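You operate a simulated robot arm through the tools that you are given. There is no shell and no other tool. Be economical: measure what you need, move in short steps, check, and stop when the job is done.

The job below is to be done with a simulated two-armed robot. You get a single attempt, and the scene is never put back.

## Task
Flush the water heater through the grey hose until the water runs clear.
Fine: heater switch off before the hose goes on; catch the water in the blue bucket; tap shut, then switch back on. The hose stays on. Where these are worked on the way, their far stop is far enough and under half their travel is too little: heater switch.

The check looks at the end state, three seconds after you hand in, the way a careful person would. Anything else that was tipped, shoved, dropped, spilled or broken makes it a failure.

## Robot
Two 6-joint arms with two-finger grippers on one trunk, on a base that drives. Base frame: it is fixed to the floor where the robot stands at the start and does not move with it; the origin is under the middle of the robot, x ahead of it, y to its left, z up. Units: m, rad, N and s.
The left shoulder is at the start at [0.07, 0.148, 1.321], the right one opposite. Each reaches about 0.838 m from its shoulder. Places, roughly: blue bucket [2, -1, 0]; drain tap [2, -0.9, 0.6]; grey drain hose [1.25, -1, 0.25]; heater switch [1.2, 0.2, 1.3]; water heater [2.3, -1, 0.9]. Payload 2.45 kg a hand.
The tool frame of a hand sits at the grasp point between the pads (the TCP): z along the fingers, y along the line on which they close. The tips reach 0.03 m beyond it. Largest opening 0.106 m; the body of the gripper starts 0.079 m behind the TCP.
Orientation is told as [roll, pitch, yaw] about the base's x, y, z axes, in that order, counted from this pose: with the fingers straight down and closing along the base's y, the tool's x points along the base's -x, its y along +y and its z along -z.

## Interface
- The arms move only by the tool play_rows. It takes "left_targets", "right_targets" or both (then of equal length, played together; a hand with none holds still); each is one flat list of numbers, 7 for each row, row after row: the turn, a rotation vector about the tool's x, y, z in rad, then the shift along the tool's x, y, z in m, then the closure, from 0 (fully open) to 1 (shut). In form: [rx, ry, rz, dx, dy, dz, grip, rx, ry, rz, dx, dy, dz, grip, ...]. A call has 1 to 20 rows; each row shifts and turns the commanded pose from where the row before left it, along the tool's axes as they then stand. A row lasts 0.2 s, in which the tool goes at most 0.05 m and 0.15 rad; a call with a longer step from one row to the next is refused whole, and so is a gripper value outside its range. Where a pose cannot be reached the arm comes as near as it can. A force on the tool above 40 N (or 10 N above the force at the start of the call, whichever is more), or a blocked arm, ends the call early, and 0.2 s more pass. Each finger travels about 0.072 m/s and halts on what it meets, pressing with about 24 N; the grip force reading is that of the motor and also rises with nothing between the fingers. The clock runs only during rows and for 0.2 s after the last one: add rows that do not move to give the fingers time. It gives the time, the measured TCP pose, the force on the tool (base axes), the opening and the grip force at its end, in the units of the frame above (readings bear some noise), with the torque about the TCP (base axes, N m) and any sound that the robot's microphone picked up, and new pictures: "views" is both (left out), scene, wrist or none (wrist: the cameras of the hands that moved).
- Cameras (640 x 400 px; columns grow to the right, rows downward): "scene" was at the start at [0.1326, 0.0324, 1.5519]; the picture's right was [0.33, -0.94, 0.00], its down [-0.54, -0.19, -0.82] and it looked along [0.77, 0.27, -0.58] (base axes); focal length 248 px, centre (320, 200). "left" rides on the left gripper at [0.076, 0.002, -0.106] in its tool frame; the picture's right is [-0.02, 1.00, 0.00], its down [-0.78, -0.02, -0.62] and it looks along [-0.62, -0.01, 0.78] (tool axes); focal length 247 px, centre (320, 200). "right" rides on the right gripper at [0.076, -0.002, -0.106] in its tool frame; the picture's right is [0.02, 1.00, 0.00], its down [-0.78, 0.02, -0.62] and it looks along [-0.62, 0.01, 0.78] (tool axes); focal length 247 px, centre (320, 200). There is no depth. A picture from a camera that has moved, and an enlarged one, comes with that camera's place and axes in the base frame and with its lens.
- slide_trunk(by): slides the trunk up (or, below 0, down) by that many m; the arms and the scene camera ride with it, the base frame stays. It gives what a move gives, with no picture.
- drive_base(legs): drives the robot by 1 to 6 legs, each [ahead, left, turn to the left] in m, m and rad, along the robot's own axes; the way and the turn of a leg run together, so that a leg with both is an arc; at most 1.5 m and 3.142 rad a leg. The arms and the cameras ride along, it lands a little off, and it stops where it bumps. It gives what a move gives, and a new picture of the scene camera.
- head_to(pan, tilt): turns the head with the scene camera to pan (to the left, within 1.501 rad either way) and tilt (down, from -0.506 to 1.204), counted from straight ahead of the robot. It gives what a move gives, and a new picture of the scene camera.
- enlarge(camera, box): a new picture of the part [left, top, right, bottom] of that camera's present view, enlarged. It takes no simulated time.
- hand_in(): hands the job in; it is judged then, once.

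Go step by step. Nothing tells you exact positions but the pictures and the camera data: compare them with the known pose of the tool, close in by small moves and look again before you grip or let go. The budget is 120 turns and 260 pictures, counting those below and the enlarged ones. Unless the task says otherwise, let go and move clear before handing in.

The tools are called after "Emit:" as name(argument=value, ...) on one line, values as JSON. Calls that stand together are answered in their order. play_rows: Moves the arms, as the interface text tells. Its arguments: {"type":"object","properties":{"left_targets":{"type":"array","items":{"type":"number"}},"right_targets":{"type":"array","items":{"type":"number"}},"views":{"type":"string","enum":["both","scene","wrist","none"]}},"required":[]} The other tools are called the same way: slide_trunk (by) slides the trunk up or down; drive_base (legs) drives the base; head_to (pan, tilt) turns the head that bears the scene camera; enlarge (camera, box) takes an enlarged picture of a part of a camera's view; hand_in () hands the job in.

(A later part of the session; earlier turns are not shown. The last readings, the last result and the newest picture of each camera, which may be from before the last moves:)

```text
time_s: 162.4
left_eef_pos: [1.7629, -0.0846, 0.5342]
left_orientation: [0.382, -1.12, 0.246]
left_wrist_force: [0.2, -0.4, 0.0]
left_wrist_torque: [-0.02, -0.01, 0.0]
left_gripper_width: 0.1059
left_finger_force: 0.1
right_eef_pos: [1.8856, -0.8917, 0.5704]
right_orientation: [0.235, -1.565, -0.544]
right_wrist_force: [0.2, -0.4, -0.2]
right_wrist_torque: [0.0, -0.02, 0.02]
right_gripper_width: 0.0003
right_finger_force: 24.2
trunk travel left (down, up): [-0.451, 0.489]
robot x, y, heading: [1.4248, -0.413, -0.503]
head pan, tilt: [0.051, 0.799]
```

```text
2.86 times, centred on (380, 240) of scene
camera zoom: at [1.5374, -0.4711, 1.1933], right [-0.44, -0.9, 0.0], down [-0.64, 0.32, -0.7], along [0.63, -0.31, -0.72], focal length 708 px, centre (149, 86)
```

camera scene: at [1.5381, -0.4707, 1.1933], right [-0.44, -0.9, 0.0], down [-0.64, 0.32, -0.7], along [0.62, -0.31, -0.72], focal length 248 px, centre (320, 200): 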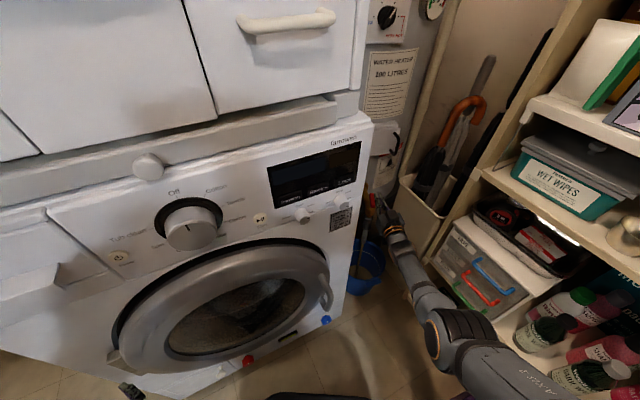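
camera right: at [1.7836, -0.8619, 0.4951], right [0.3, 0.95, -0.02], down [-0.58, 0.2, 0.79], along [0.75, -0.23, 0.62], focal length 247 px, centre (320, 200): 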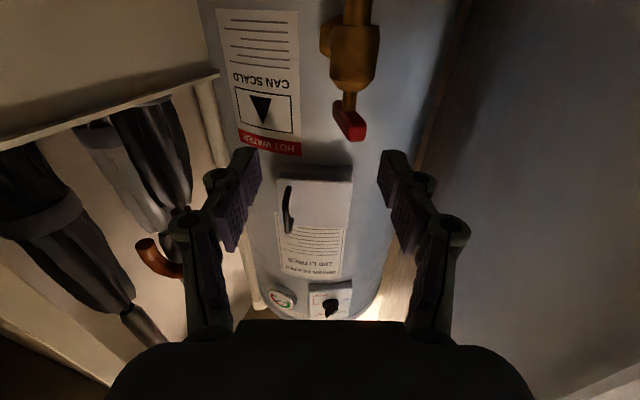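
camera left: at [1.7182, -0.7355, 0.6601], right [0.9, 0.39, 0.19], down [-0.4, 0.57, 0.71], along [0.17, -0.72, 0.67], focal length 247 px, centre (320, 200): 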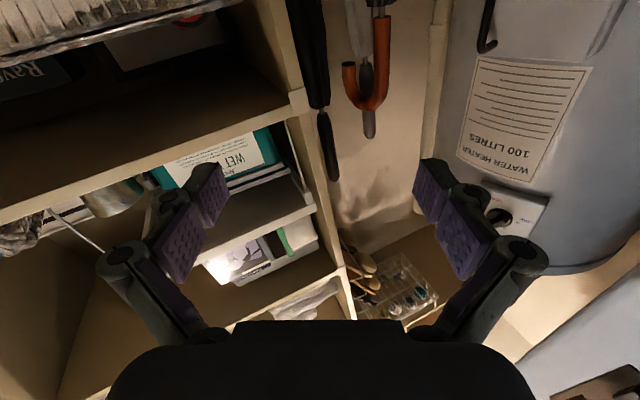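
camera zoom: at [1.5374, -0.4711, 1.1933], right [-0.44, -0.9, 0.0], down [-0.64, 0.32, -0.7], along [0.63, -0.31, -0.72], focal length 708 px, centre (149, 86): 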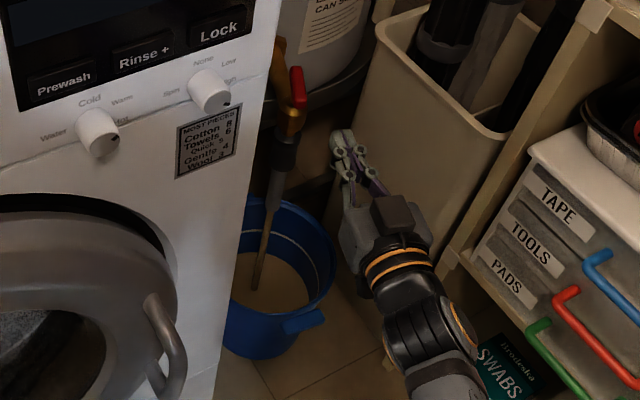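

The stream is getting paler. While waiting I place the fingertip beside the bar's near end, ready to close.

Emit:
play_rows(right_targets=[0, 0, 0, 0, -0.018, 0, 1, 0, 0, 0, 0, 0, 0.02, 1, 0, 0, 0, 0, 0, 0.02, 1, 0, 0, 0, 0, 0, 0, 1, 0, 0, 0, 0, 0, 0, 1, 0, 0, 0, 0, 0, 0, 1, 0, 0, 0, 0, 0, 0, 1, 0, 0, 0, 0, 0, 0, 1, 0, 0, 0, 0, 0, 0, 1, 0, 0, 0, 0, 0, 0, 1, 0, 0, 0, 0, 0, 0, 1, 0, 0, 0, 0, 0, 0, 1], views="wrist")

Emit:
enlarge(camera="scene", box=[340, 170, 420, 310])

```text
time_s: 165.0
left_eef_pos: [1.7611, -0.0838, 0.5346]
left_orientation: [0.385, -1.117, 0.247]
left_wrist_force: [0.5, -0.1, 0.5]
left_wrist_torque: [0.01, 0.01, 0.02]
left_gripper_width: 0.1057
left_finger_force: 0.1
right_eef_pos: [1.9182, -0.9202, 0.5709]
right_orientation: [0.249, -1.565, -0.557]
right_wrist_force: [0.4, 0.0, 0.9]
right_wrist_torque: [-0.01, -0.04, 0.02]
right_gripper_width: 0.0002
right_finger_force: 24.2
trunk travel left (down, up): [-0.451, 0.489]
robot x, y, heading: [1.42, -0.4153, -0.509]
head pan, tilt: [0.051, 0.799]
camera right: at [1.8155, -0.8892, 0.4949], right [0.3, 0.95, -0.02], down [-0.58, 0.2, 0.79], along [0.75, -0.23, 0.62], focal length 247 px, centre (320, 200)
```

right: 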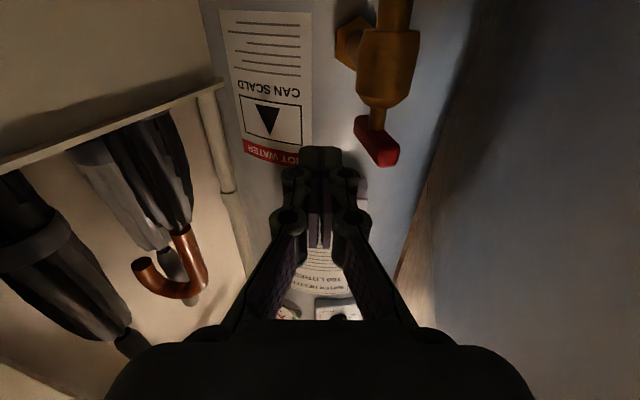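

```text
2.86 times, centred on (380, 240) of scene
camera zoom: at [1.5374, -0.4711, 1.1933], right [-0.44, -0.9, 0.0], down [-0.64, 0.32, -0.7], along [0.63, -0.31, -0.72], focal length 708 px, centre (149, 86)
```

zoom: 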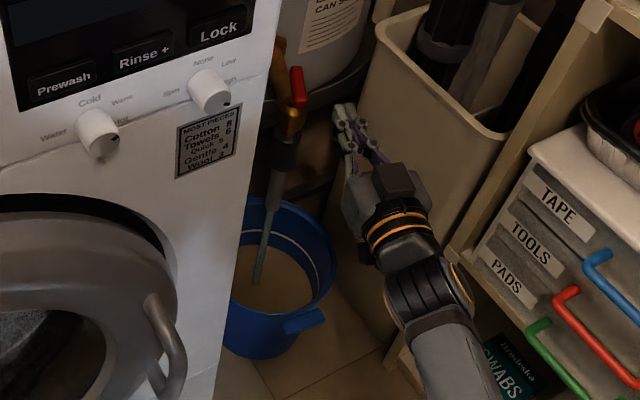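

The stream now looks much clearer. Closer look.

Emit:
enlarge(camera="scene", box=[360, 235, 400, 285])

Emit:
play_rows(right_targets=[0, 0, 0, 0, 0, 0, 1, 0, 0, 0, 0, 0, 0, 1, 0, 0, 0, 0, 0, 0, 1, 0, 0, 0, 0, 0, 0, 1, 0, 0, 0, 0, 0, 0, 1, 0, 0, 0, 0, 0, 0, 1, 0, 0, 0, 0, 0, 0, 1, 0, 0, 0, 0, 0, 0, 1, 0, 0, 0, 0, 0, 0, 1, 0, 0, 0, 0, 0, 0, 1], views="none")

Emit:
enlarge(camera="scene", box=[360, 235, 400, 285])

```text
8.00 times, centred on (380, 260) of scene
camera zoom: at [1.5374, -0.4711, 1.1933], right [-0.44, -0.9, 0.0], down [-0.64, 0.32, -0.7], along [0.63, -0.31, -0.72], focal length 1981 px, centre (-160, -280)
```

zoom: 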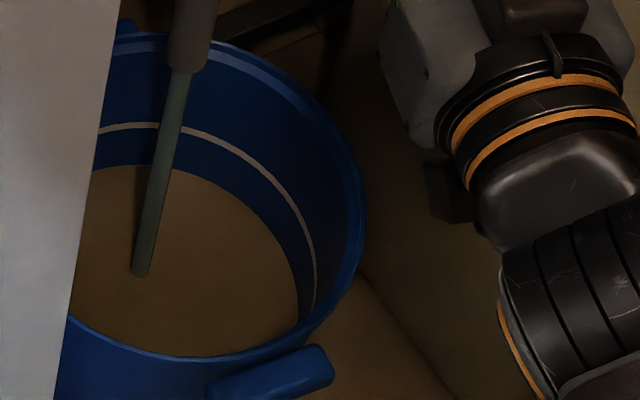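

```text
time_s: 167.2
left_eef_pos: [1.7625, -0.0847, 0.5342]
left_orientation: [0.385, -1.119, 0.245]
left_wrist_force: [0.8, -0.3, -0.2]
left_wrist_torque: [0.01, -0.01, -0.01]
left_gripper_width: 0.1061
left_finger_force: 0.0
right_eef_pos: [1.918, -0.9199, 0.5707]
right_orientation: [0.253, -1.566, -0.561]
right_wrist_force: [0.3, -0.3, 0.5]
right_wrist_torque: [0.0, 0.0, 0.01]
right_gripper_width: 0.0002
right_finger_force: 24.0
trunk travel left (down, up): [-0.451, 0.489]
robot x, y, heading: [1.423, -0.4094, -0.507]
head pan, tilt: [0.051, 0.799]
```

```text
8.00 times, centred on (380, 260) of scene
camera zoom: at [1.5374, -0.4711, 1.1933], right [-0.44, -0.9, 0.0], down [-0.64, 0.32, -0.7], along [0.63, -0.31, -0.72], focal length 1981 px, centre (-160, -280)
```

zoom: 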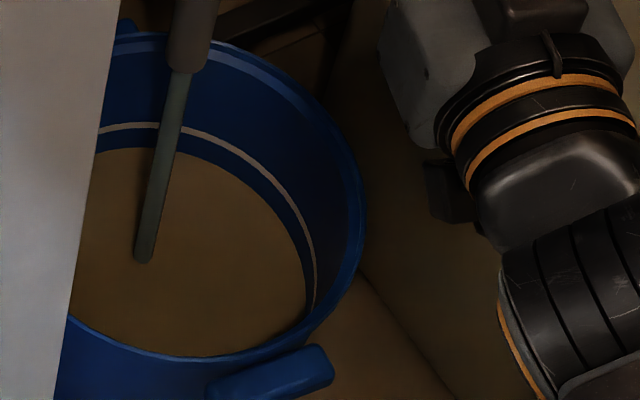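

The stream is steady and clear now, and the level is at the mark. I close: fingertip in beside the bar's near end, then push it left.

Emit:
play_rows(right_targets=[0, 0, 0, 0, 0, 0.032, 1, 0, 0, 0, 0, 0.015, 0, 1, 0, 0, 0, 0, 0.012, 0, 1, 0, 0, 0, 0, 0.012, 0.002, 1, 0, 0, 0, 0, 0.012, 0.004, 1], views="wrist")

```text
time_s: 168.4
left_eef_pos: [1.7603, -0.0842, 0.5349]
left_orientation: [0.382, -1.121, 0.246]
left_wrist_force: [-0.4, -0.3, 0.6]
left_wrist_torque: [0.0, 0.04, -0.01]
left_gripper_width: 0.1062
left_finger_force: 0.1
right_eef_pos: [1.9642, -0.8845, 0.5698]
right_orientation: [0.339, -1.563, -0.648]
right_wrist_force: [-36.8, -2.5, 0.6]
right_wrist_torque: [-0.02, -0.23, -0.56]
right_gripper_width: 0.0002
right_finger_force: 24.0
trunk travel left (down, up): [-0.451, 0.489]
robot x, y, heading: [1.4173, -0.4139, -0.509]
head pan, tilt: [0.051, 0.799]
camera right: at [1.8617, -0.8543, 0.4943], right [0.31, 0.95, -0.02], down [-0.58, 0.2, 0.79], along [0.75, -0.23, 0.62], focal length 247 px, centre (320, 200)
```

right: 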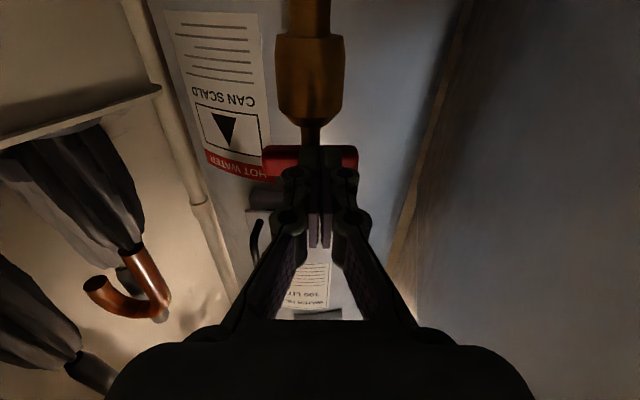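

The bar is back across (closed position). I back off and check the stream.

Emit:
play_rows(right_targets=[0, 0, 0, 0, 0, -0.02, 1, 0, 0, 0, 0, 0, -0.03, 1], views="wrist")

Emit:
enlarge(camera="scene", box=[340, 190, 420, 290])

```text
time_s: 169.0
left_eef_pos: [1.7614, -0.0836, 0.5333]
left_orientation: [0.382, -1.119, 0.248]
left_wrist_force: [0.8, 0.0, 0.1]
left_wrist_torque: [-0.02, -0.02, 0.01]
left_gripper_width: 0.1059
left_finger_force: 0.1
right_eef_pos: [1.92, -0.8684, 0.5706]
right_orientation: [0.577, -1.568, -0.883]
right_wrist_force: [0.5, -0.2, 0.5]
right_wrist_torque: [-0.01, 0.0, -0.06]
right_gripper_width: 0.0
right_finger_force: 23.9
trunk travel left (down, up): [-0.451, 0.489]
robot x, y, heading: [1.4197, -0.4143, -0.502]
head pan, tilt: [0.051, 0.799]
camera right: at [1.8189, -0.8366, 0.4949], right [0.3, 0.95, -0.02], down [-0.59, 0.2, 0.79], along [0.75, -0.23, 0.62], focal length 247 px, centre (320, 200)
```

right: 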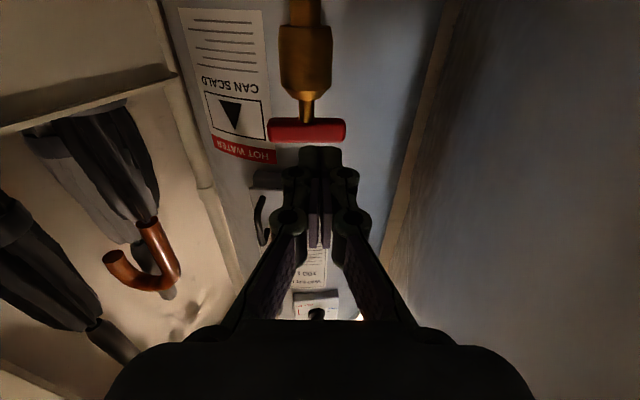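

```text
4.00 times, centred on (380, 240) of scene
camera zoom: at [1.5375, -0.4708, 1.1934], right [-0.44, -0.9, 0.0], down [-0.64, 0.32, -0.7], along [0.63, -0.31, -0.72], focal length 990 px, centre (80, 40)
```

zoom: 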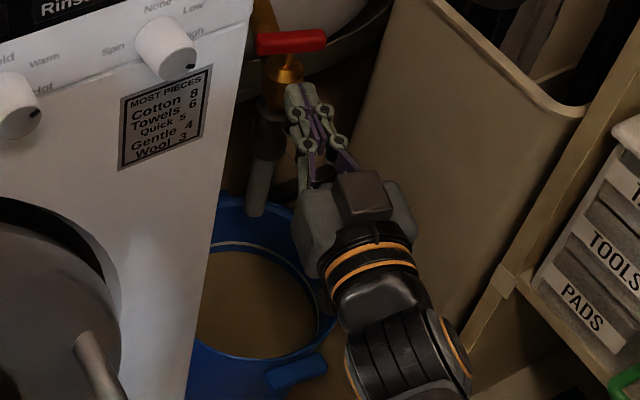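

Water has stopped. For certainty I press the left end of the bar once more against its stop.

Emit:
play_rows(right_targets=[0, 0, 0, 0, 0.012, 0.0, 1, 0, 0, 0, 0, 0, 0.025, 1, 0, 0, 0, 0, 0, 0.012, 1, 0, 0, 0, 0, 0, 0.008, 1], views="wrist")

```text
time_s: 170.0
left_eef_pos: [1.7627, -0.0853, 0.5337]
left_orientation: [0.385, -1.118, 0.247]
left_wrist_force: [0.2, -1.3, -0.9]
left_wrist_torque: [-0.01, 0.0, 0.03]
left_gripper_width: 0.106
left_finger_force: 0.1
right_eef_pos: [1.9674, -0.8686, 0.5709]
right_orientation: [0.233, -1.566, -0.541]
right_wrist_force: [-0.2, -0.4, 0.1]
right_wrist_torque: [0.01, -0.04, 0.0]
right_gripper_width: 0.0
right_finger_force: 23.8
trunk travel left (down, up): [-0.451, 0.489]
robot x, y, heading: [1.4214, -0.4167, -0.508]
head pan, tilt: [0.051, 0.799]
camera right: at [1.8652, -0.8375, 0.4953], right [0.3, 0.95, -0.02], down [-0.58, 0.2, 0.79], along [0.75, -0.23, 0.62], focal length 247 px, centre (320, 200)
```

right: 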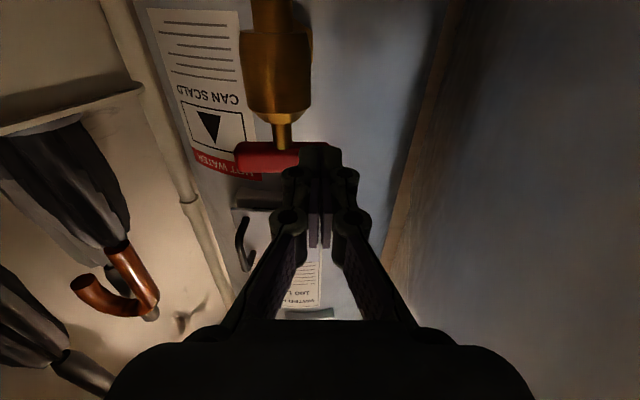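

Emit:
play_rows(right_targets=[0, 0, 0, 0, 0, 0.005, 1, 0, 0, 0, 0, 0, 0.005, 1, 0, 0, 0, 0, 0, 0.004, 1], views="wrist")

```text
time_s: 170.6
left_eef_pos: [1.7599, -0.0836, 0.5336]
left_orientation: [0.377, -1.122, 0.251]
left_wrist_force: [-0.3, -0.4, -0.4]
left_wrist_torque: [0.02, 0.01, 0.01]
left_gripper_width: 0.1059
left_finger_force: 0.2
right_eef_pos: [1.969, -0.8693, 0.5712]
right_orientation: [0.576, -1.566, -0.885]
right_wrist_force: [-19.6, 9.1, 9.5]
right_wrist_torque: [-0.14, -0.27, -0.1]
right_gripper_width: 0.0
right_finger_force: 23.8
trunk travel left (down, up): [-0.451, 0.489]
robot x, y, heading: [1.4216, -0.4131, -0.509]
head pan, tilt: [0.051, 0.799]
stopped in row 2 (right hand): the force on the tool passed its limit at 47 N (the readings are from after the stop); the commanded pose is now the measured one
camera right: at [1.8679, -0.8383, 0.4955], right [0.3, 0.95, -0.02], down [-0.58, 0.2, 0.79], along [0.75, -0.23, 0.62], focal length 247 px, centre (320, 200)
```

right: 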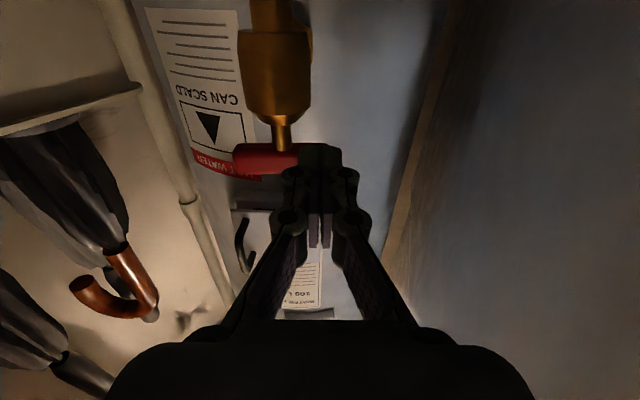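

The bar is hard against its closed stop. I withdraw the hand and back the robot out toward the doorway spot.

Emit:
play_rows(right_targets=[0, 0, 0, 0, 0, -0.03, 1, 0, 0, 0, 0, 0, -0.04, 1, 0, 0, 0, 0, 0, -0.02, 1], views="none")

Emit:
drive_base(legs=[[-0.12, 0.0, 0.0], [-0.22, 0.08, 0.0]])

Emit:
enlarge(camera="scene", box=[340, 150, 440, 290])

```text
time_s: 171.4
left_eef_pos: [1.7626, -0.084, 0.5329]
left_orientation: [0.382, -1.118, 0.246]
left_wrist_force: [-0.6, -1.0, -0.1]
left_wrist_torque: [0.03, 0.02, -0.03]
left_gripper_width: 0.1062
left_finger_force: 0.0
right_eef_pos: [1.8864, -0.8443, 0.5686]
right_orientation: [0.28, -1.561, -0.587]
right_wrist_force: [0.0, 0.9, -0.3]
right_wrist_torque: [0.0, -0.01, 0.02]
right_gripper_width: 0.0
right_finger_force: 24.3
trunk travel left (down, up): [-0.451, 0.489]
robot x, y, heading: [1.4222, -0.4128, -0.502]
head pan, tilt: [0.051, 0.799]
```

```text
time_s: 174.1
left_eef_pos: [1.5234, 0.1411, 0.534]
left_orientation: [0.392, -1.12, 0.219]
left_wrist_force: [0.4, 0.1, -0.6]
left_wrist_torque: [0.01, 0.05, 0.01]
left_gripper_width: 0.1059
left_finger_force: 0.0
right_eef_pos: [1.6346, -0.6178, 0.5615]
right_orientation: [0.207, -1.549, -0.527]
right_wrist_force: [-0.2, -0.2, -0.2]
right_wrist_torque: [0.03, 0.02, -0.02]
right_gripper_width: 0.0
right_finger_force: 24.4
trunk travel left (down, up): [-0.451, 0.489]
robot x, y, heading: [1.1693, -0.1789, -0.522]
head pan, tilt: [0.051, 0.799]
stopped in leg 2: the robot was blocked; the commanded pose is now the measured one
camera scene: at [1.2945, -0.2449, 1.1921], right [-0.45, -0.89, 0.0], down [-0.65, 0.33, -0.69], along [0.62, -0.31, -0.72], focal length 248 px, centre (320, 200)
```

scene: 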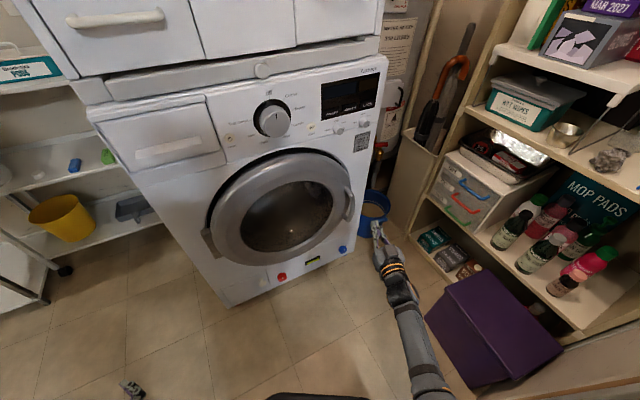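

```text
2.86 times, centred on (390, 220) of scene
camera zoom: at [1.2945, -0.2449, 1.1921], right [-0.45, -0.89, 0.0], down [-0.65, 0.33, -0.69], along [0.62, -0.31, -0.72], focal length 708 px, centre (120, 143)
```

zoom: 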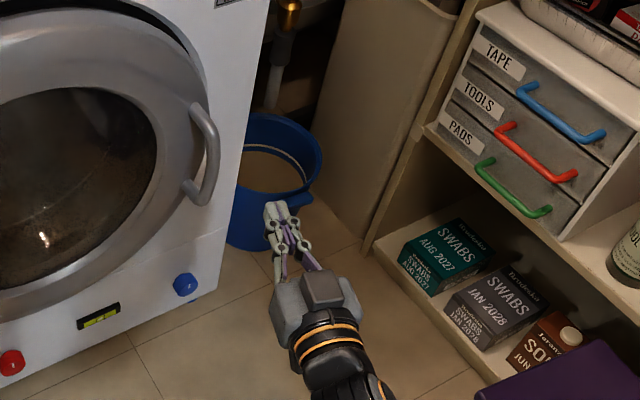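

Still fine around the bucket. Now I bring the left hand back in front of the robot.

Emit:
play_rows(left_targets=[0.0627, -0.0115, 0.029, -0.0091, -0.042, 0.003, 0, 0.0627, -0.0115, 0.029, -0.0091, -0.042, 0.003, 0, 0.0627, -0.0115, 0.029, -0.0091, -0.042, 0.003, 0, 0.0627, -0.0115, 0.029, -0.0091, -0.042, 0.003, 0, 0.0627, -0.0115, 0.029, -0.0091, -0.042, 0.003, 0, 0.0627, -0.0115, 0.029, -0.0091, -0.042, 0.003, 0, 0.0627, -0.0115, 0.029, -0.0091, -0.042, 0.003, 0, 0.0627, -0.0115, 0.029, -0.0091, -0.042, 0.003, 0, 0.0627, -0.0115, 0.029, -0.0091, -0.042, 0.003, 0, 0.0627, -0.0115, 0.029, -0.0091, -0.042, 0.003, 0], views="none")

Emit:
head_to(pan=0.4, tilt=0.8)

```text
time_s: 176.2
left_eef_pos: [1.7005, -0.1737, 0.5351]
left_orientation: [0.746, -1.093, -0.817]
left_wrist_force: [-0.6, -0.9, -0.6]
left_wrist_torque: [0.02, -0.02, -0.01]
left_gripper_width: 0.1056
left_finger_force: 0.1
right_eef_pos: [1.6319, -0.6146, 0.5682]
right_orientation: [0.223, -1.561, -0.541]
right_wrist_force: [-0.2, -0.4, -0.3]
right_wrist_torque: [0.0, -0.02, 0.0]
right_gripper_width: 0.0002
right_finger_force: 23.9
trunk travel left (down, up): [-0.451, 0.489]
robot x, y, heading: [1.1702, -0.1812, -0.517]
head pan, tilt: [0.051, 0.799]
stopped in row 10 (left hand): the arm was blocked; the commanded pose is now the measured one
```

```text
time_s: 177.1
left_eef_pos: [1.7017, -0.1734, 0.535]
left_orientation: [0.745, -1.093, -0.813]
left_wrist_force: [-0.4, -0.6, 0.6]
left_wrist_torque: [0.01, 0.01, 0.02]
left_gripper_width: 0.1057
left_finger_force: 0.0
right_eef_pos: [1.6323, -0.6142, 0.5679]
right_orientation: [0.227, -1.562, -0.546]
right_wrist_force: [0.5, 0.6, 0.2]
right_wrist_torque: [0.02, -0.01, 0.03]
right_gripper_width: 0.0
right_finger_force: 23.6
trunk travel left (down, up): [-0.451, 0.489]
robot x, y, heading: [1.1667, -0.1778, -0.514]
head pan, tilt: [0.4, 0.799]
camera scene: at [1.2915, -0.2115, 1.1933], right [-0.12, -0.99, 0.0], down [-0.71, 0.08, -0.7], along [0.69, -0.08, -0.72], focal length 248 px, centre (320, 200)
```

scene: 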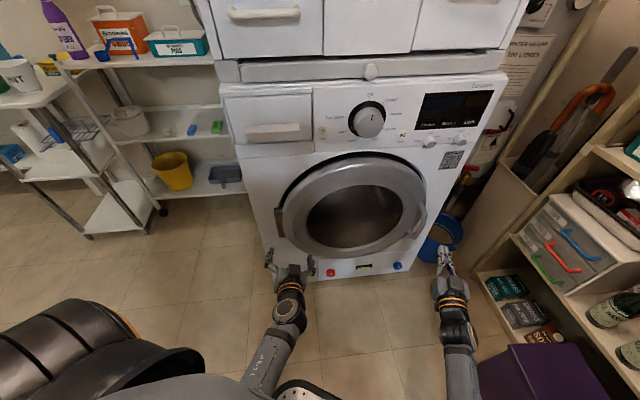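

I turn to heading ≈0, then stretch the left hand forward so the elbow comes in.

Emit:
drive_base(legs=[[-0.02, -0.03, 0.0], [0.0, 0.0, 0.5]])

```text
time_s: 179.3
left_eef_pos: [1.6007, 0.0688, 0.5352]
left_orientation: [0.744, -1.092, -0.308]
left_wrist_force: [-0.3, 1.0, 0.0]
left_wrist_torque: [0.02, 0.01, 0.0]
left_gripper_width: 0.1058
left_finger_force: 0.0
right_eef_pos: [1.752, -0.3495, 0.5684]
right_orientation: [0.217, -1.561, -0.028]
right_wrist_force: [-1.1, -0.5, 0.1]
right_wrist_torque: [0.02, 0.02, 0.03]
right_gripper_width: 0.0
right_finger_force: 23.8
trunk travel left (down, up): [-0.451, 0.489]
robot x, y, heading: [1.1343, -0.1954, -0.01]
head pan, tilt: [0.4, 0.799]
camera scene: at [1.2608, -0.1624, 1.1933], right [0.38, -0.92, 0.0], down [-0.66, -0.27, -0.7], along [0.64, 0.27, -0.72], focal length 248 px, centre (320, 200)
```

scene: 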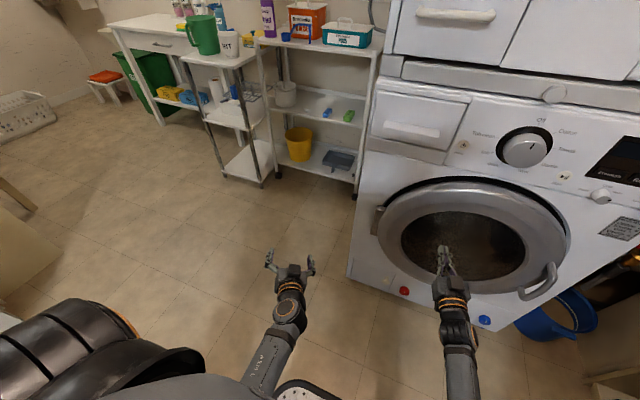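

Emit:
play_rows(left_targets=[0, 0, 0, -0.0185, -0.032, 0.019, 0, 0, 0, 0, -0.0185, -0.032, 0.019, 0, 0, 0, 0, -0.0185, -0.032, 0.019, 0, 0, 0, 0, -0.0185, -0.032, 0.019, 0], right_targets=[0, 0, 0, 0, 0, -0.01, 1, 0, 0, 0, 0, 0, -0.01, 1, 0, 0, 0, 0, 0, -0.01, 1, 0, 0, 0, 0, 0, -0.01, 1], views="scene")

```text
time_s: 180.6
left_eef_pos: [1.7345, 0.0413, 0.523]
left_orientation: [0.967, -1.026, -0.497]
left_wrist_force: [-0.2, 0.6, -0.3]
left_wrist_torque: [-0.01, 0.02, 0.01]
left_gripper_width: 0.1061
left_finger_force: 0.0
right_eef_pos: [1.7131, -0.357, 0.5656]
right_orientation: [0.169, -1.56, 0.022]
right_wrist_force: [0.0, -0.5, 0.5]
right_wrist_torque: [0.0, -0.03, 0.0]
right_gripper_width: 0.0
right_finger_force: 24.6
trunk travel left (down, up): [-0.451, 0.489]
robot x, y, heading: [1.1373, -0.1939, -0.009]
head pan, tilt: [0.4, 0.799]
stopped in row 4 (left hand): the arm was blocked; the commanded pose is now the measured one
camera scene: at [1.2606, -0.1623, 1.1934], right [0.38, -0.92, 0.0], down [-0.66, -0.27, -0.7], along [0.64, 0.27, -0.72], focal length 248 px, centre (320, 200)
```

scene: 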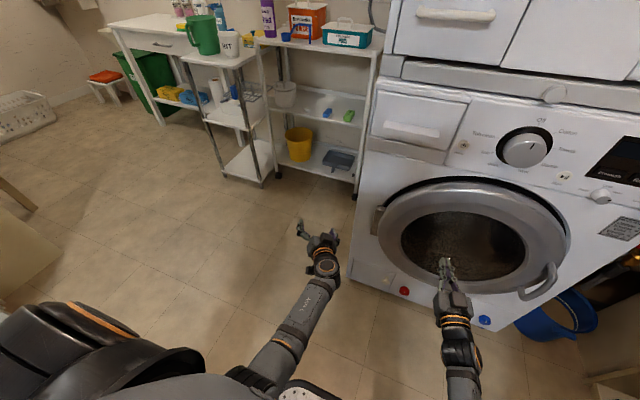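

The left elbow still sticks out toward the post, so I choose another way round: fold the left hand, go down the corridor facing -y, back up into the room, and reach the switch with the left hand from there. First fold the left hand.

Emit:
play_rows(left_targets=[0.0855, -0.043, 0.029, 0.008, -0.0016, -0.0256, 0, 0.0855, -0.043, 0.029, 0.008, -0.0016, -0.0256, 0, 0.0855, -0.043, 0.029, 0.008, -0.0016, -0.0256, 0, 0.0855, -0.043, 0.029, 0.008, -0.0016, -0.0256, 0, 0.0855, -0.043, 0.029, 0.008, -0.0016, -0.0256, 0], views="none")

Emit:
drive_base(legs=[[0, -0.06, -0.5], [0, 0, -0.4]])

```text
time_s: 181.8
left_eef_pos: [1.6064, 0.0044, 0.5227]
left_orientation: [0.968, -1.033, -1.0]
left_wrist_force: [-0.2, -0.5, -0.3]
left_wrist_torque: [0.0, 0.01, 0.0]
left_gripper_width: 0.1062
left_finger_force: 0.0
right_eef_pos: [1.7112, -0.3558, 0.5667]
right_orientation: [0.199, -1.561, -0.009]
right_wrist_force: [0.1, -0.7, -1.1]
right_wrist_torque: [-0.06, -0.01, -0.03]
right_gripper_width: 0.0001
right_finger_force: 24.3
trunk travel left (down, up): [-0.451, 0.489]
robot x, y, heading: [1.1362, -0.2005, -0.009]
head pan, tilt: [0.4, 0.799]
```

```text
time_s: 184.8
left_eef_pos: [1.5736, -0.4926, 0.5213]
left_orientation: [0.965, -1.031, -1.883]
left_wrist_force: [-0.2, -0.9, 0.4]
left_wrist_torque: [0.03, -0.02, -0.01]
left_gripper_width: 0.1059
left_finger_force: 0.0
right_eef_pos: [1.3644, -0.8012, 0.5699]
right_orientation: [1.422, -1.558, -2.123]
right_wrist_force: [0.1, -0.1, -0.6]
right_wrist_torque: [-0.02, 0.03, -0.03]
right_gripper_width: 0.0002
right_finger_force: 24.0
trunk travel left (down, up): [-0.451, 0.489]
robot x, y, heading: [1.1197, -0.2509, -0.897]
head pan, tilt: [0.4, 0.799]
stopped in leg 2: the robot was blocked; the commanded pose is now the measured one
camera scene: at [1.2244, -0.3278, 1.1933], right [-0.48, -0.88, 0.0], down [-0.63, 0.34, -0.7], along [0.61, -0.33, -0.72], focal length 248 px, centre (320, 200)
```

scene: 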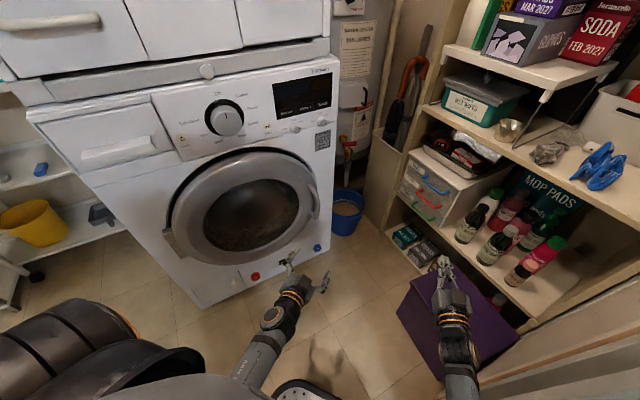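

Emit:
drive_base(legs=[[0.125, 0.135, 0.0], [0, 0, -0.5]])

```text
time_s: 187.8
left_eef_pos: [1.5795, -0.6988, 0.5221]
left_orientation: [0.967, -1.031, -2.403]
left_wrist_force: [1.1, 0.4, -1.5]
left_wrist_torque: [-0.01, 0.02, 0.05]
left_gripper_width: 0.1059
left_finger_force: 0.0
right_eef_pos: [1.2435, -0.8639, 0.5704]
right_orientation: [1.412, -1.559, -2.633]
right_wrist_force: [0.1, 0.2, 0.2]
right_wrist_torque: [0.0, 0.02, 0.03]
right_gripper_width: 0.0001
right_finger_force: 24.3
trunk travel left (down, up): [-0.451, 0.489]
robot x, y, heading: [1.3079, -0.266, -1.418]
head pan, tilt: [0.4, 0.799]
camera scene: at [1.355, -0.3828, 1.1933], right [-0.85, -0.52, 0.0], down [-0.38, 0.61, -0.7], along [0.37, -0.59, -0.72], focal length 248 px, centre (320, 200)
```

scene: 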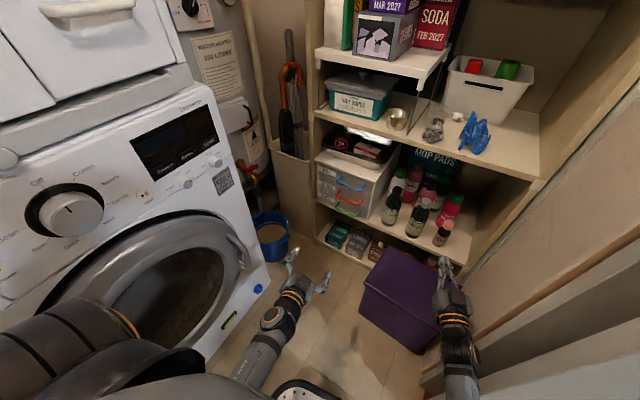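

Emit:
drive_base(legs=[[-0.25, 0.13, 0.0], [-0.5, 0.1, 0.0]])

Emit:
head_to(pan=-0.5, tilt=0.5)

```text
time_s: 192.3
left_eef_pos: [1.6844, 0.069, 0.5202]
left_orientation: [0.967, -1.032, -2.41]
left_wrist_force: [-0.1, 0.5, 0.0]
left_wrist_torque: [0.0, -0.02, 0.02]
left_gripper_width: 0.1063
left_finger_force: 0.0
right_eef_pos: [1.3486, -0.0923, 0.5707]
right_orientation: [1.454, -1.559, -2.677]
right_wrist_force: [0.0, 0.6, 0.4]
right_wrist_torque: [0.0, 0.01, 0.0]
right_gripper_width: 0.0
right_finger_force: 23.8
trunk travel left (down, up): [-0.451, 0.489]
robot x, y, heading: [1.4101, 0.5066, -1.425]
head pan, tilt: [0.4, 0.799]
camera scene: at [1.4631, 0.3881, 1.1934], right [-0.85, -0.52, 0.0], down [-0.37, 0.61, -0.7], along [0.36, -0.6, -0.72], focal length 248 px, centre (320, 200)
```

scene: 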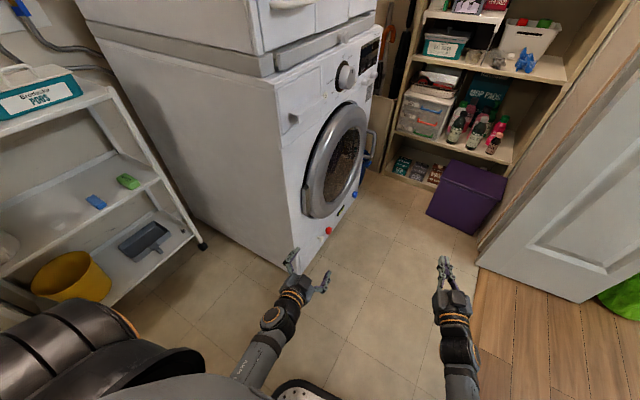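

```text
time_s: 193.5
left_eef_pos: [1.6852, 0.069, 0.521]
left_orientation: [0.966, -1.031, -2.41]
left_wrist_force: [0.1, -0.1, 0.4]
left_wrist_torque: [0.04, 0.01, 0.01]
left_gripper_width: 0.1061
left_finger_force: 0.1
right_eef_pos: [1.3484, -0.0928, 0.5694]
right_orientation: [1.418, -1.558, -2.644]
right_wrist_force: [0.4, 0.3, -0.5]
right_wrist_torque: [0.02, 0.0, 0.0]
right_gripper_width: 0.0002
right_finger_force: 24.6
trunk travel left (down, up): [-0.451, 0.489]
robot x, y, heading: [1.4126, 0.5076, -1.422]
head pan, tilt: [-0.499, 0.499]
camera scene: at [1.3899, 0.3711, 1.2193], right [-0.94, 0.34, 0.0], down [0.16, 0.45, -0.88], along [-0.3, -0.82, -0.48], focal length 248 px, centre (320, 200)
```

scene: 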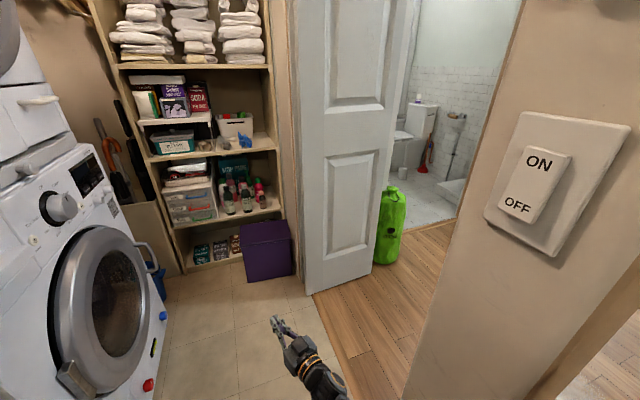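

I'm in the room; now shift to about (1.68,0.72), turn right to face the post, and raise the trunk.

Emit:
drive_base(legs=[[-0.17, 0.3, 0.0], [0, 0, -0.68]])

Emit:
slide_trunk(by=0.42)

Emit:
head_to(pan=0.2, tilt=0.5)

```text
time_s: 197.6
left_eef_pos: [1.6106, 0.203, 0.5212]
left_orientation: [0.967, -1.03, -3.102]
left_wrist_force: [0.0, 0.1, 0.2]
left_wrist_torque: [0.02, 0.0, -0.01]
left_gripper_width: 0.1061
left_finger_force: 0.0
right_eef_pos: [1.2479, 0.2918, 0.5696]
right_orientation: [1.423, -1.558, 2.944]
right_wrist_force: [-0.6, 0.5, 0.6]
right_wrist_torque: [-0.04, 0.01, 0.0]
right_gripper_width: 0.0
right_finger_force: 24.5
trunk travel left (down, up): [-0.451, 0.489]
robot x, y, heading: [1.6813, 0.7085, -2.116]
head pan, tilt: [-0.499, 0.499]
camera scene: at [1.5737, 0.6235, 1.2193], right [-0.5, 0.86, 0.0], down [0.41, 0.24, -0.88], along [-0.76, -0.44, -0.48], focal length 248 px, centre (320, 200)
```

scene: 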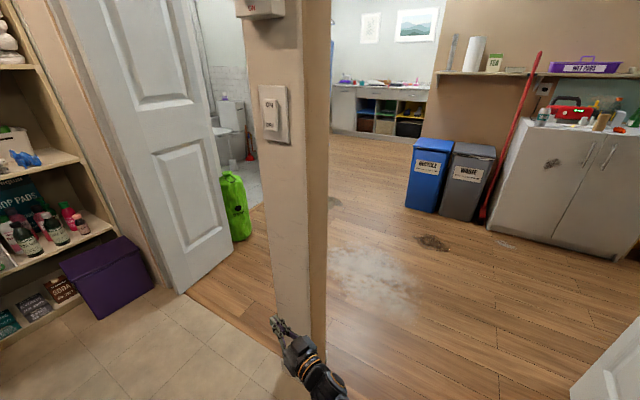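

```text
refused: 0.42 is not a number from -0.4 to 0.4
```

```text
time_s: 198.6
left_eef_pos: [1.6108, 0.204, 0.522]
left_orientation: [0.966, -1.033, -3.101]
left_wrist_force: [0.9, 1.7, 0.1]
left_wrist_torque: [-0.01, 0.0, -0.01]
left_gripper_width: 0.1058
left_finger_force: 0.1
right_eef_pos: [1.2489, 0.2927, 0.5695]
right_orientation: [1.421, -1.559, 2.947]
right_wrist_force: [0.5, 0.2, -1.0]
right_wrist_torque: [-0.01, 0.02, -0.01]
right_gripper_width: 0.0
right_finger_force: 24.3
trunk travel left (down, up): [-0.451, 0.489]
robot x, y, heading: [1.6789, 0.7088, -2.114]
head pan, tilt: [0.201, 0.499]
camera scene: at [1.6216, 0.5836, 1.2193], right [-0.94, 0.34, 0.0], down [0.16, 0.45, -0.88], along [-0.3, -0.83, -0.48], focal length 248 px, centre (320, 200)
```

scene: 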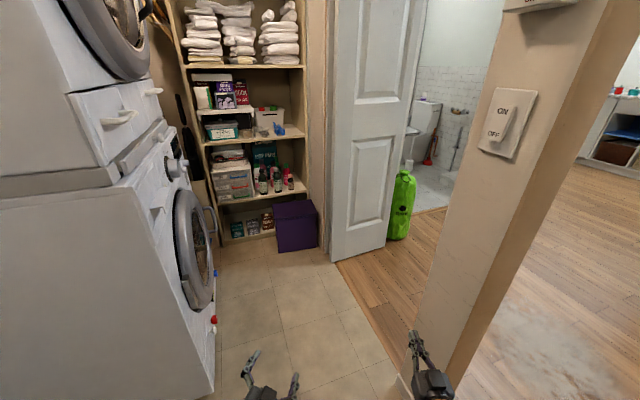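

The right hand is already level and nearly placed, so I'll use it for the switch: raise the trunk, then yaw it to point at -x.

Emit:
slide_trunk(by=0.4)

Emit:
play_rows(right_targets=[0.137, 0, 0, 0, 0, 0, 0.6, 0.137, 0, 0, 0, 0, 0, 0.3, 0.137, 0, 0, 0, 0, 0, 0, 0.137, 0, 0, 0, 0, -0.01, 0, 0.137, 0, 0, 0, 0, -0.02, 0, 0.137, 0, 0, 0, 0, -0.02, 0, 0.137, 0, 0, 0, 0, -0.02, 0, 0.137, 0, 0, 0, 0, -0.02, 0, 0.134, 0, 0, 0, 0, -0.01, 0], views="both")

```text
time_s: 202.5
left_eef_pos: [1.6111, 0.2028, 0.9217]
left_orientation: [0.967, -1.032, -3.1]
left_wrist_force: [0.1, -0.1, 0.2]
left_wrist_torque: [-0.01, -0.02, 0.03]
left_gripper_width: 0.1059
left_finger_force: 0.1
right_eef_pos: [1.2482, 0.2923, 0.9702]
right_orientation: [1.417, -1.559, 2.95]
right_wrist_force: [0.4, 0.0, 0.2]
right_wrist_torque: [0.01, 0.0, 0.02]
right_gripper_width: 0.0
right_finger_force: 23.6
trunk travel left (down, up): [-0.851, 0.089]
robot x, y, heading: [1.6779, 0.7104, -2.116]
head pan, tilt: [0.201, 0.499]
```

```text
time_s: 204.6
left_eef_pos: [1.6108, 0.2024, 0.9209]
left_orientation: [0.966, -1.032, -3.102]
left_wrist_force: [0.9, -0.1, -0.6]
left_wrist_torque: [0.01, 0.01, 0.0]
left_gripper_width: 0.1062
left_finger_force: 0.0
right_eef_pos: [1.228, 0.3646, 0.9305]
right_orientation: [-0.707, -1.274, -1.646]
right_wrist_force: [-0.2, 0.0, 0.5]
right_wrist_torque: [-0.01, 0.02, 0.0]
right_gripper_width: 0.1059
right_finger_force: 0.0
right hand out of reach, approached as far as the arm can: row 2, 3, 4, 5, 6, 7, 8
trunk travel left (down, up): [-0.851, 0.089]
robot x, y, heading: [1.6789, 0.7072, -2.12]
head pan, tilt: [0.201, 0.499]
stopped in row 9 (right hand): the arm was blocked; the commanded pose is now the measured one
camera scene: at [1.6222, 0.5838, 1.6193], right [-0.94, 0.34, 0.0], down [0.16, 0.45, -0.88], along [-0.3, -0.83, -0.48], focal length 248 px, centre (320, 200)
camera right: at [1.303, 0.4591, 0.8824], right [0.71, -0.67, -0.21], down [0.43, 0.18, 0.88], along [-0.55, -0.72, 0.42], focal length 247 px, centre (320, 200)
```

scene: 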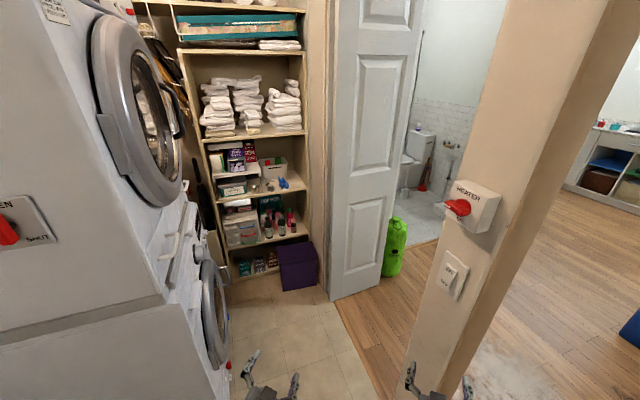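
right: 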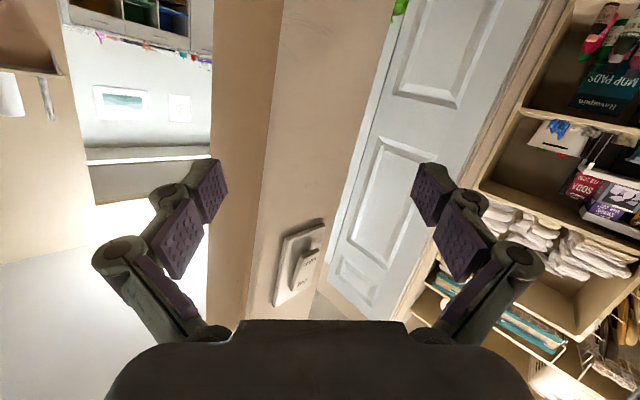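

Not enough room in this direction; I go to the earlier working pose (about (1.95,0.45), facing -x), where the left hand did this before.

Emit:
drive_base(legs=[[-0.01, 0.134, 0.0], [0, 0, -0.58]])

Emit:
drive_base(legs=[[-0.055, 0.21, 0.0], [0, 0, -0.42]])

```text
time_s: 207.4
left_eef_pos: [1.4687, 0.2578, 0.9213]
left_orientation: [0.966, -1.032, 2.611]
left_wrist_force: [0.7, -0.4, 0.4]
left_wrist_torque: [-0.04, 0.01, 0.02]
left_gripper_width: 0.1059
left_finger_force: 0.0
right_eef_pos: [1.2332, 0.5998, 0.9312]
right_orientation: [-0.701, -1.275, -2.22]
right_wrist_force: [0.2, 0.6, 0.2]
right_wrist_torque: [0.02, -0.04, 0.0]
right_gripper_width: 0.1059
right_finger_force: 0.1
trunk travel left (down, up): [-0.851, 0.089]
robot x, y, heading: [1.7978, 0.6497, -2.686]
head pan, tilt: [0.201, 0.499]
camera scene: at [1.6813, 0.5732, 1.6193], right [-0.61, 0.79, 0.0], down [0.38, 0.29, -0.88], along [-0.69, -0.54, -0.48], focal length 248 px, centre (320, 200)
```

scene: 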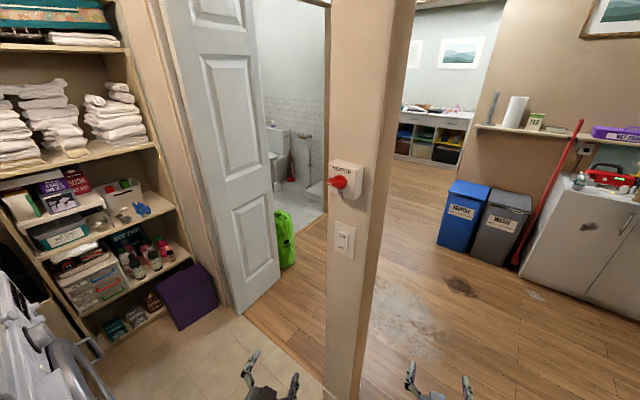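

```text
time_s: 210.3
left_eef_pos: [1.4788, 0.2621, 0.922]
left_orientation: [0.966, -1.031, 2.199]
left_wrist_force: [1.3, 0.0, 0.5]
left_wrist_torque: [0.04, -0.02, -0.01]
left_gripper_width: 0.106
left_finger_force: 0.0
right_eef_pos: [1.3991, 0.6716, 0.9314]
right_orientation: [-0.705, -1.274, -2.63]
right_wrist_force: [-0.2, -0.6, -0.9]
right_wrist_torque: [-0.01, 0.02, -0.03]
right_gripper_width: 0.1061
right_finger_force: 0.2
trunk travel left (down, up): [-0.851, 0.089]
robot x, y, heading: [1.9357, 0.4881, -3.095]
head pan, tilt: [0.201, 0.499]
camera scene: at [1.7991, 0.4658, 1.6193], right [-0.24, 0.97, 0.0], down [0.46, 0.12, -0.88], along [-0.85, -0.21, -0.48], focal length 248 px, centre (320, 200)
```

scene: 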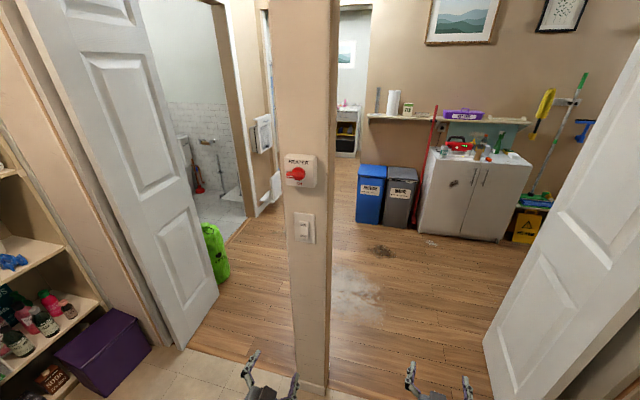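

Good position. I move the left hand forward, up to switch height, then roll it so it closes vertically on the horizontal bar.

Emit:
play_rows(left_targets=[0, 0, 0, -0.0107, 0.0016, 0.0333, 0, 0, 0, 0, -0.0107, 0.0016, 0.0333, 0, 0, 0, 0, -0.0107, 0.0016, 0.0333, 0, 0, 0, 0, -0.0107, 0.0016, 0.0333, 0, 0, 0, 0, -0.0359, 0.0179, -0.0124, 0, 0, 0, 0, -0.0359, 0.0179, -0.0124, 0, 0, 0, 0, -0.0359, 0.0179, -0.0124, 0, 0, 0, 0, -0.0359, 0.0179, -0.0124, 0, 0, 0, 0, -0.0359, 0.0179, -0.0124, 0, 0, 0, 0, -0.0359, 0.0179, -0.0124, 0, 0, 0, 0, -0.0359, 0.0179, -0.0124, 0, 0, 0, 0, -0.0359, 0.0179, -0.0124, 0, 0, 0, 0, -0.0359, 0.0179, -0.0124, 0, 0, 0, 0, -0.0359, 0.0179, -0.0124, 0], views="scene")

```text
time_s: 213.3
left_eef_pos: [1.3398, 0.2664, 1.3433]
left_orientation: [0.966, -1.034, 2.2]
left_wrist_force: [0.3, 0.6, -0.2]
left_wrist_torque: [0.0, 0.0, 0.05]
left_gripper_width: 0.106
left_finger_force: 0.0
right_eef_pos: [1.4, 0.6714, 0.9304]
right_orientation: [-0.703, -1.275, -2.633]
right_wrist_force: [-0.4, 0.1, 0.3]
right_wrist_torque: [0.0, 0.0, 0.01]
right_gripper_width: 0.1058
right_finger_force: 0.0
trunk travel left (down, up): [-0.851, 0.089]
robot x, y, heading: [1.9389, 0.4877, -3.097]
head pan, tilt: [0.201, 0.499]
camera scene: at [1.7987, 0.468, 1.6192], right [-0.24, 0.97, 0.0], down [0.46, 0.11, -0.88], along [-0.85, -0.21, -0.48], focal length 248 px, centre (320, 200)
```

scene: 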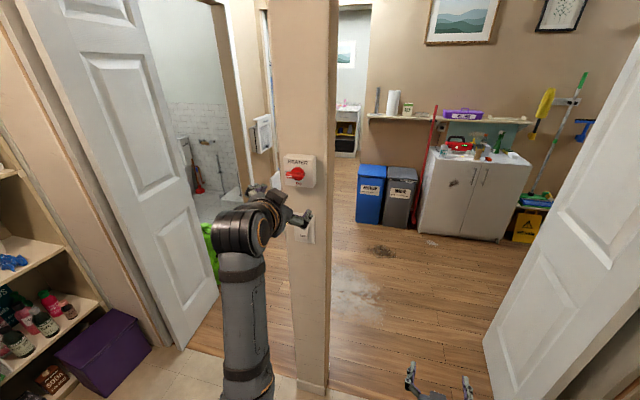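

Reached exactly. Now the roll to vertical closing, then shift to the bar's axis.

Emit:
play_rows(left_targets=[-0.0239, -0.0278, 0.1236, 0, 0, 0, 0, -0.0239, -0.0278, 0.1236, 0, 0, 0, 0, -0.0239, -0.0278, 0.1236, 0, 0, 0, 0, -0.0239, -0.0278, 0.1236, 0, 0, 0, 0, -0.0239, -0.0278, 0.1236, 0, 0, 0, 0, -0.0239, -0.0278, 0.1236, 0, 0, 0, 0, -0.0239, -0.0278, 0.1236, 0, 0, 0, 0, -0.0239, -0.0278, 0.1236, 0, 0, 0, 0, -0.0239, -0.0278, 0.1236, 0, 0, 0, 0, 0, 0, 0, 0.026, -0.002, 0.03, 0], views="wrist")

```text
time_s: 215.5
left_eef_pos: [1.3072, 0.2305, 1.3372]
left_orientation: [1.571, -0.007, 1.57]
left_wrist_force: [-0.6, 0.5, 0.0]
left_wrist_torque: [0.01, 0.07, -0.02]
left_gripper_width: 0.1058
left_finger_force: 0.1
right_eef_pos: [1.3993, 0.6692, 0.9309]
right_orientation: [-0.71, -1.27, -2.626]
right_wrist_force: [-0.7, -0.9, -0.8]
right_wrist_torque: [-0.04, -0.02, -0.02]
right_gripper_width: 0.1061
right_finger_force: 0.0
trunk travel left (down, up): [-0.851, 0.089]
robot x, y, heading: [1.9414, 0.489, -3.099]
head pan, tilt: [0.201, 0.499]
camera left: at [1.4132, 0.1554, 1.3362], right [0.0, 0.01, 1.0], down [0.62, 0.78, -0.01], along [-0.78, 0.62, -0.01], focal length 247 px, centre (320, 200)
```

left: 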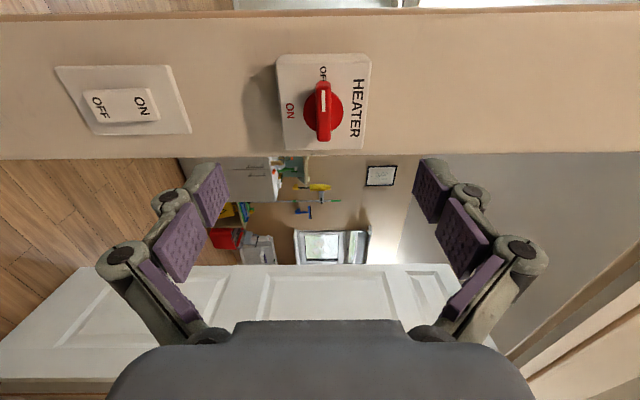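

Well aligned; move to the grip pose recorded before (1.203,0.240,1.3405) and close on the bar.

Emit:
play_rows(left_targets=[0, 0, 0, -0.01, 0.003, 0.03, 0, 0, 0, 0, 0, 0, 0.03, 0, 0, 0, 0, 0, 0, 0.03, 0, 0, 0, 0, 0, 0, 0.013, 0, 0, 0, 0, 0, 0, 0, 0.5, 0, 0, 0, 0, 0, 0, 1, 0, 0, 0, 0, 0, 0, 1, 0, 0, 0, 0, 0, 0, 1, 0, 0, 0, 0, 0, 0, 1, 0, 0, 0, 0, 0, 0, 1, 0, 0, 0, 0, 0, 0, 1], views="wrist")

```text
time_s: 217.9
left_eef_pos: [1.2078, 0.2443, 1.3401]
left_orientation: [1.567, -0.003, 1.571]
left_wrist_force: [11.3, 4.5, -21.8]
left_wrist_torque: [0.08, -0.64, -0.31]
left_gripper_width: 0.0139
left_finger_force: 40.3
right_eef_pos: [1.4004, 0.6694, 0.9295]
right_orientation: [-0.704, -1.271, -2.631]
right_wrist_force: [0.1, 0.8, -0.1]
right_wrist_torque: [0.01, 0.03, 0.03]
right_gripper_width: 0.106
right_finger_force: 0.0
trunk travel left (down, up): [-0.851, 0.089]
robot x, y, heading: [1.9355, 0.487, -3.096]
head pan, tilt: [0.201, 0.499]
camera left: at [1.3135, 0.1684, 1.3403], right [0.0, 0.02, 1.0], down [0.62, 0.78, -0.01], along [-0.78, 0.62, -0.01], focal length 247 px, centre (320, 200)
```

left: 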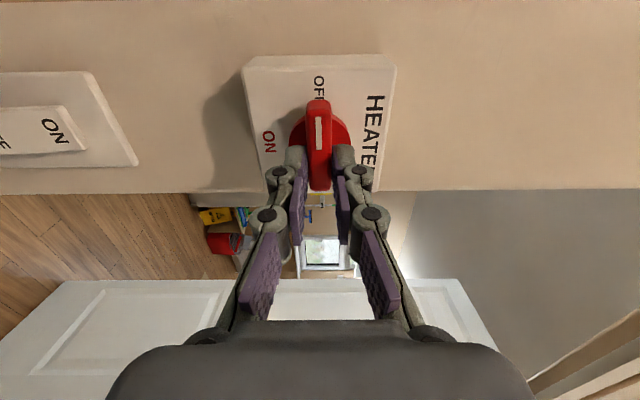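

It has the bar (13.9 mm). I relax a few mm and turn it back counter-clockwise to ON.

Emit:
play_rows(left_targets=[0, 0, 0, 0.002, -0.003, 0, 1, 0, 0, -0.143, 0, 0, 0, 1, 0, 0, -0.143, 0, 0, 0, 1, 0, 0, -0.143, 0, 0, 0, 1, 0, 0, -0.143, 0, 0, 0, 1, 0, 0, -0.143, 0, 0, 0, 1, 0, 0, -0.143, 0, 0, 0, 1, 0, 0, -0.143, 0, 0, 0, 1, 0, 0, -0.143, 0, 0, 0, 1, 0, 0, -0.143, 0, 0, 0, 1, 0, 0, -0.143, 0, 0, 0, 1, 0, 0, -0.143, 0, 0, 0, 1], views="wrist")

```text
time_s: 220.5
left_eef_pos: [1.209, 0.2399, 1.3439]
left_orientation: [-2.558, -1.555, -0.582]
left_wrist_force: [-17.4, -12.8, 29.7]
left_wrist_torque: [-0.33, 0.89, 0.32]
left_gripper_width: 0.0139
left_finger_force: 40.2
right_eef_pos: [1.4001, 0.6697, 0.9309]
right_orientation: [-0.711, -1.272, -2.625]
right_wrist_force: [-0.2, -0.6, 0.1]
right_wrist_torque: [0.0, -0.01, -0.01]
right_gripper_width: 0.1059
right_finger_force: 0.0
trunk travel left (down, up): [-0.851, 0.089]
robot x, y, heading: [1.9363, 0.4861, -3.101]
head pan, tilt: [0.201, 0.499]
camera left: at [1.3128, 0.2393, 1.2646], right [0.0, -1.0, 0.01], down [0.63, 0.01, 0.77], along [-0.77, 0.01, 0.63], focal length 247 px, centre (320, 200)
```

left: 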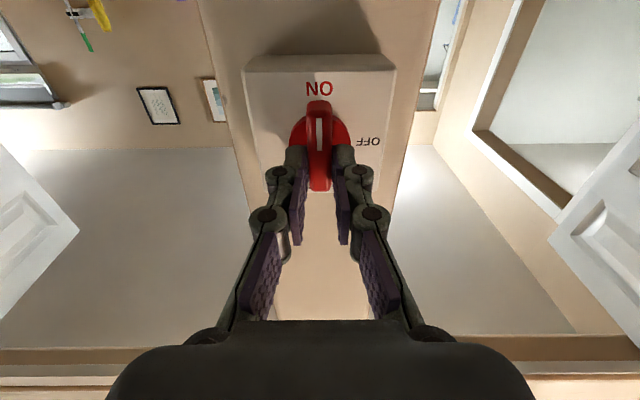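

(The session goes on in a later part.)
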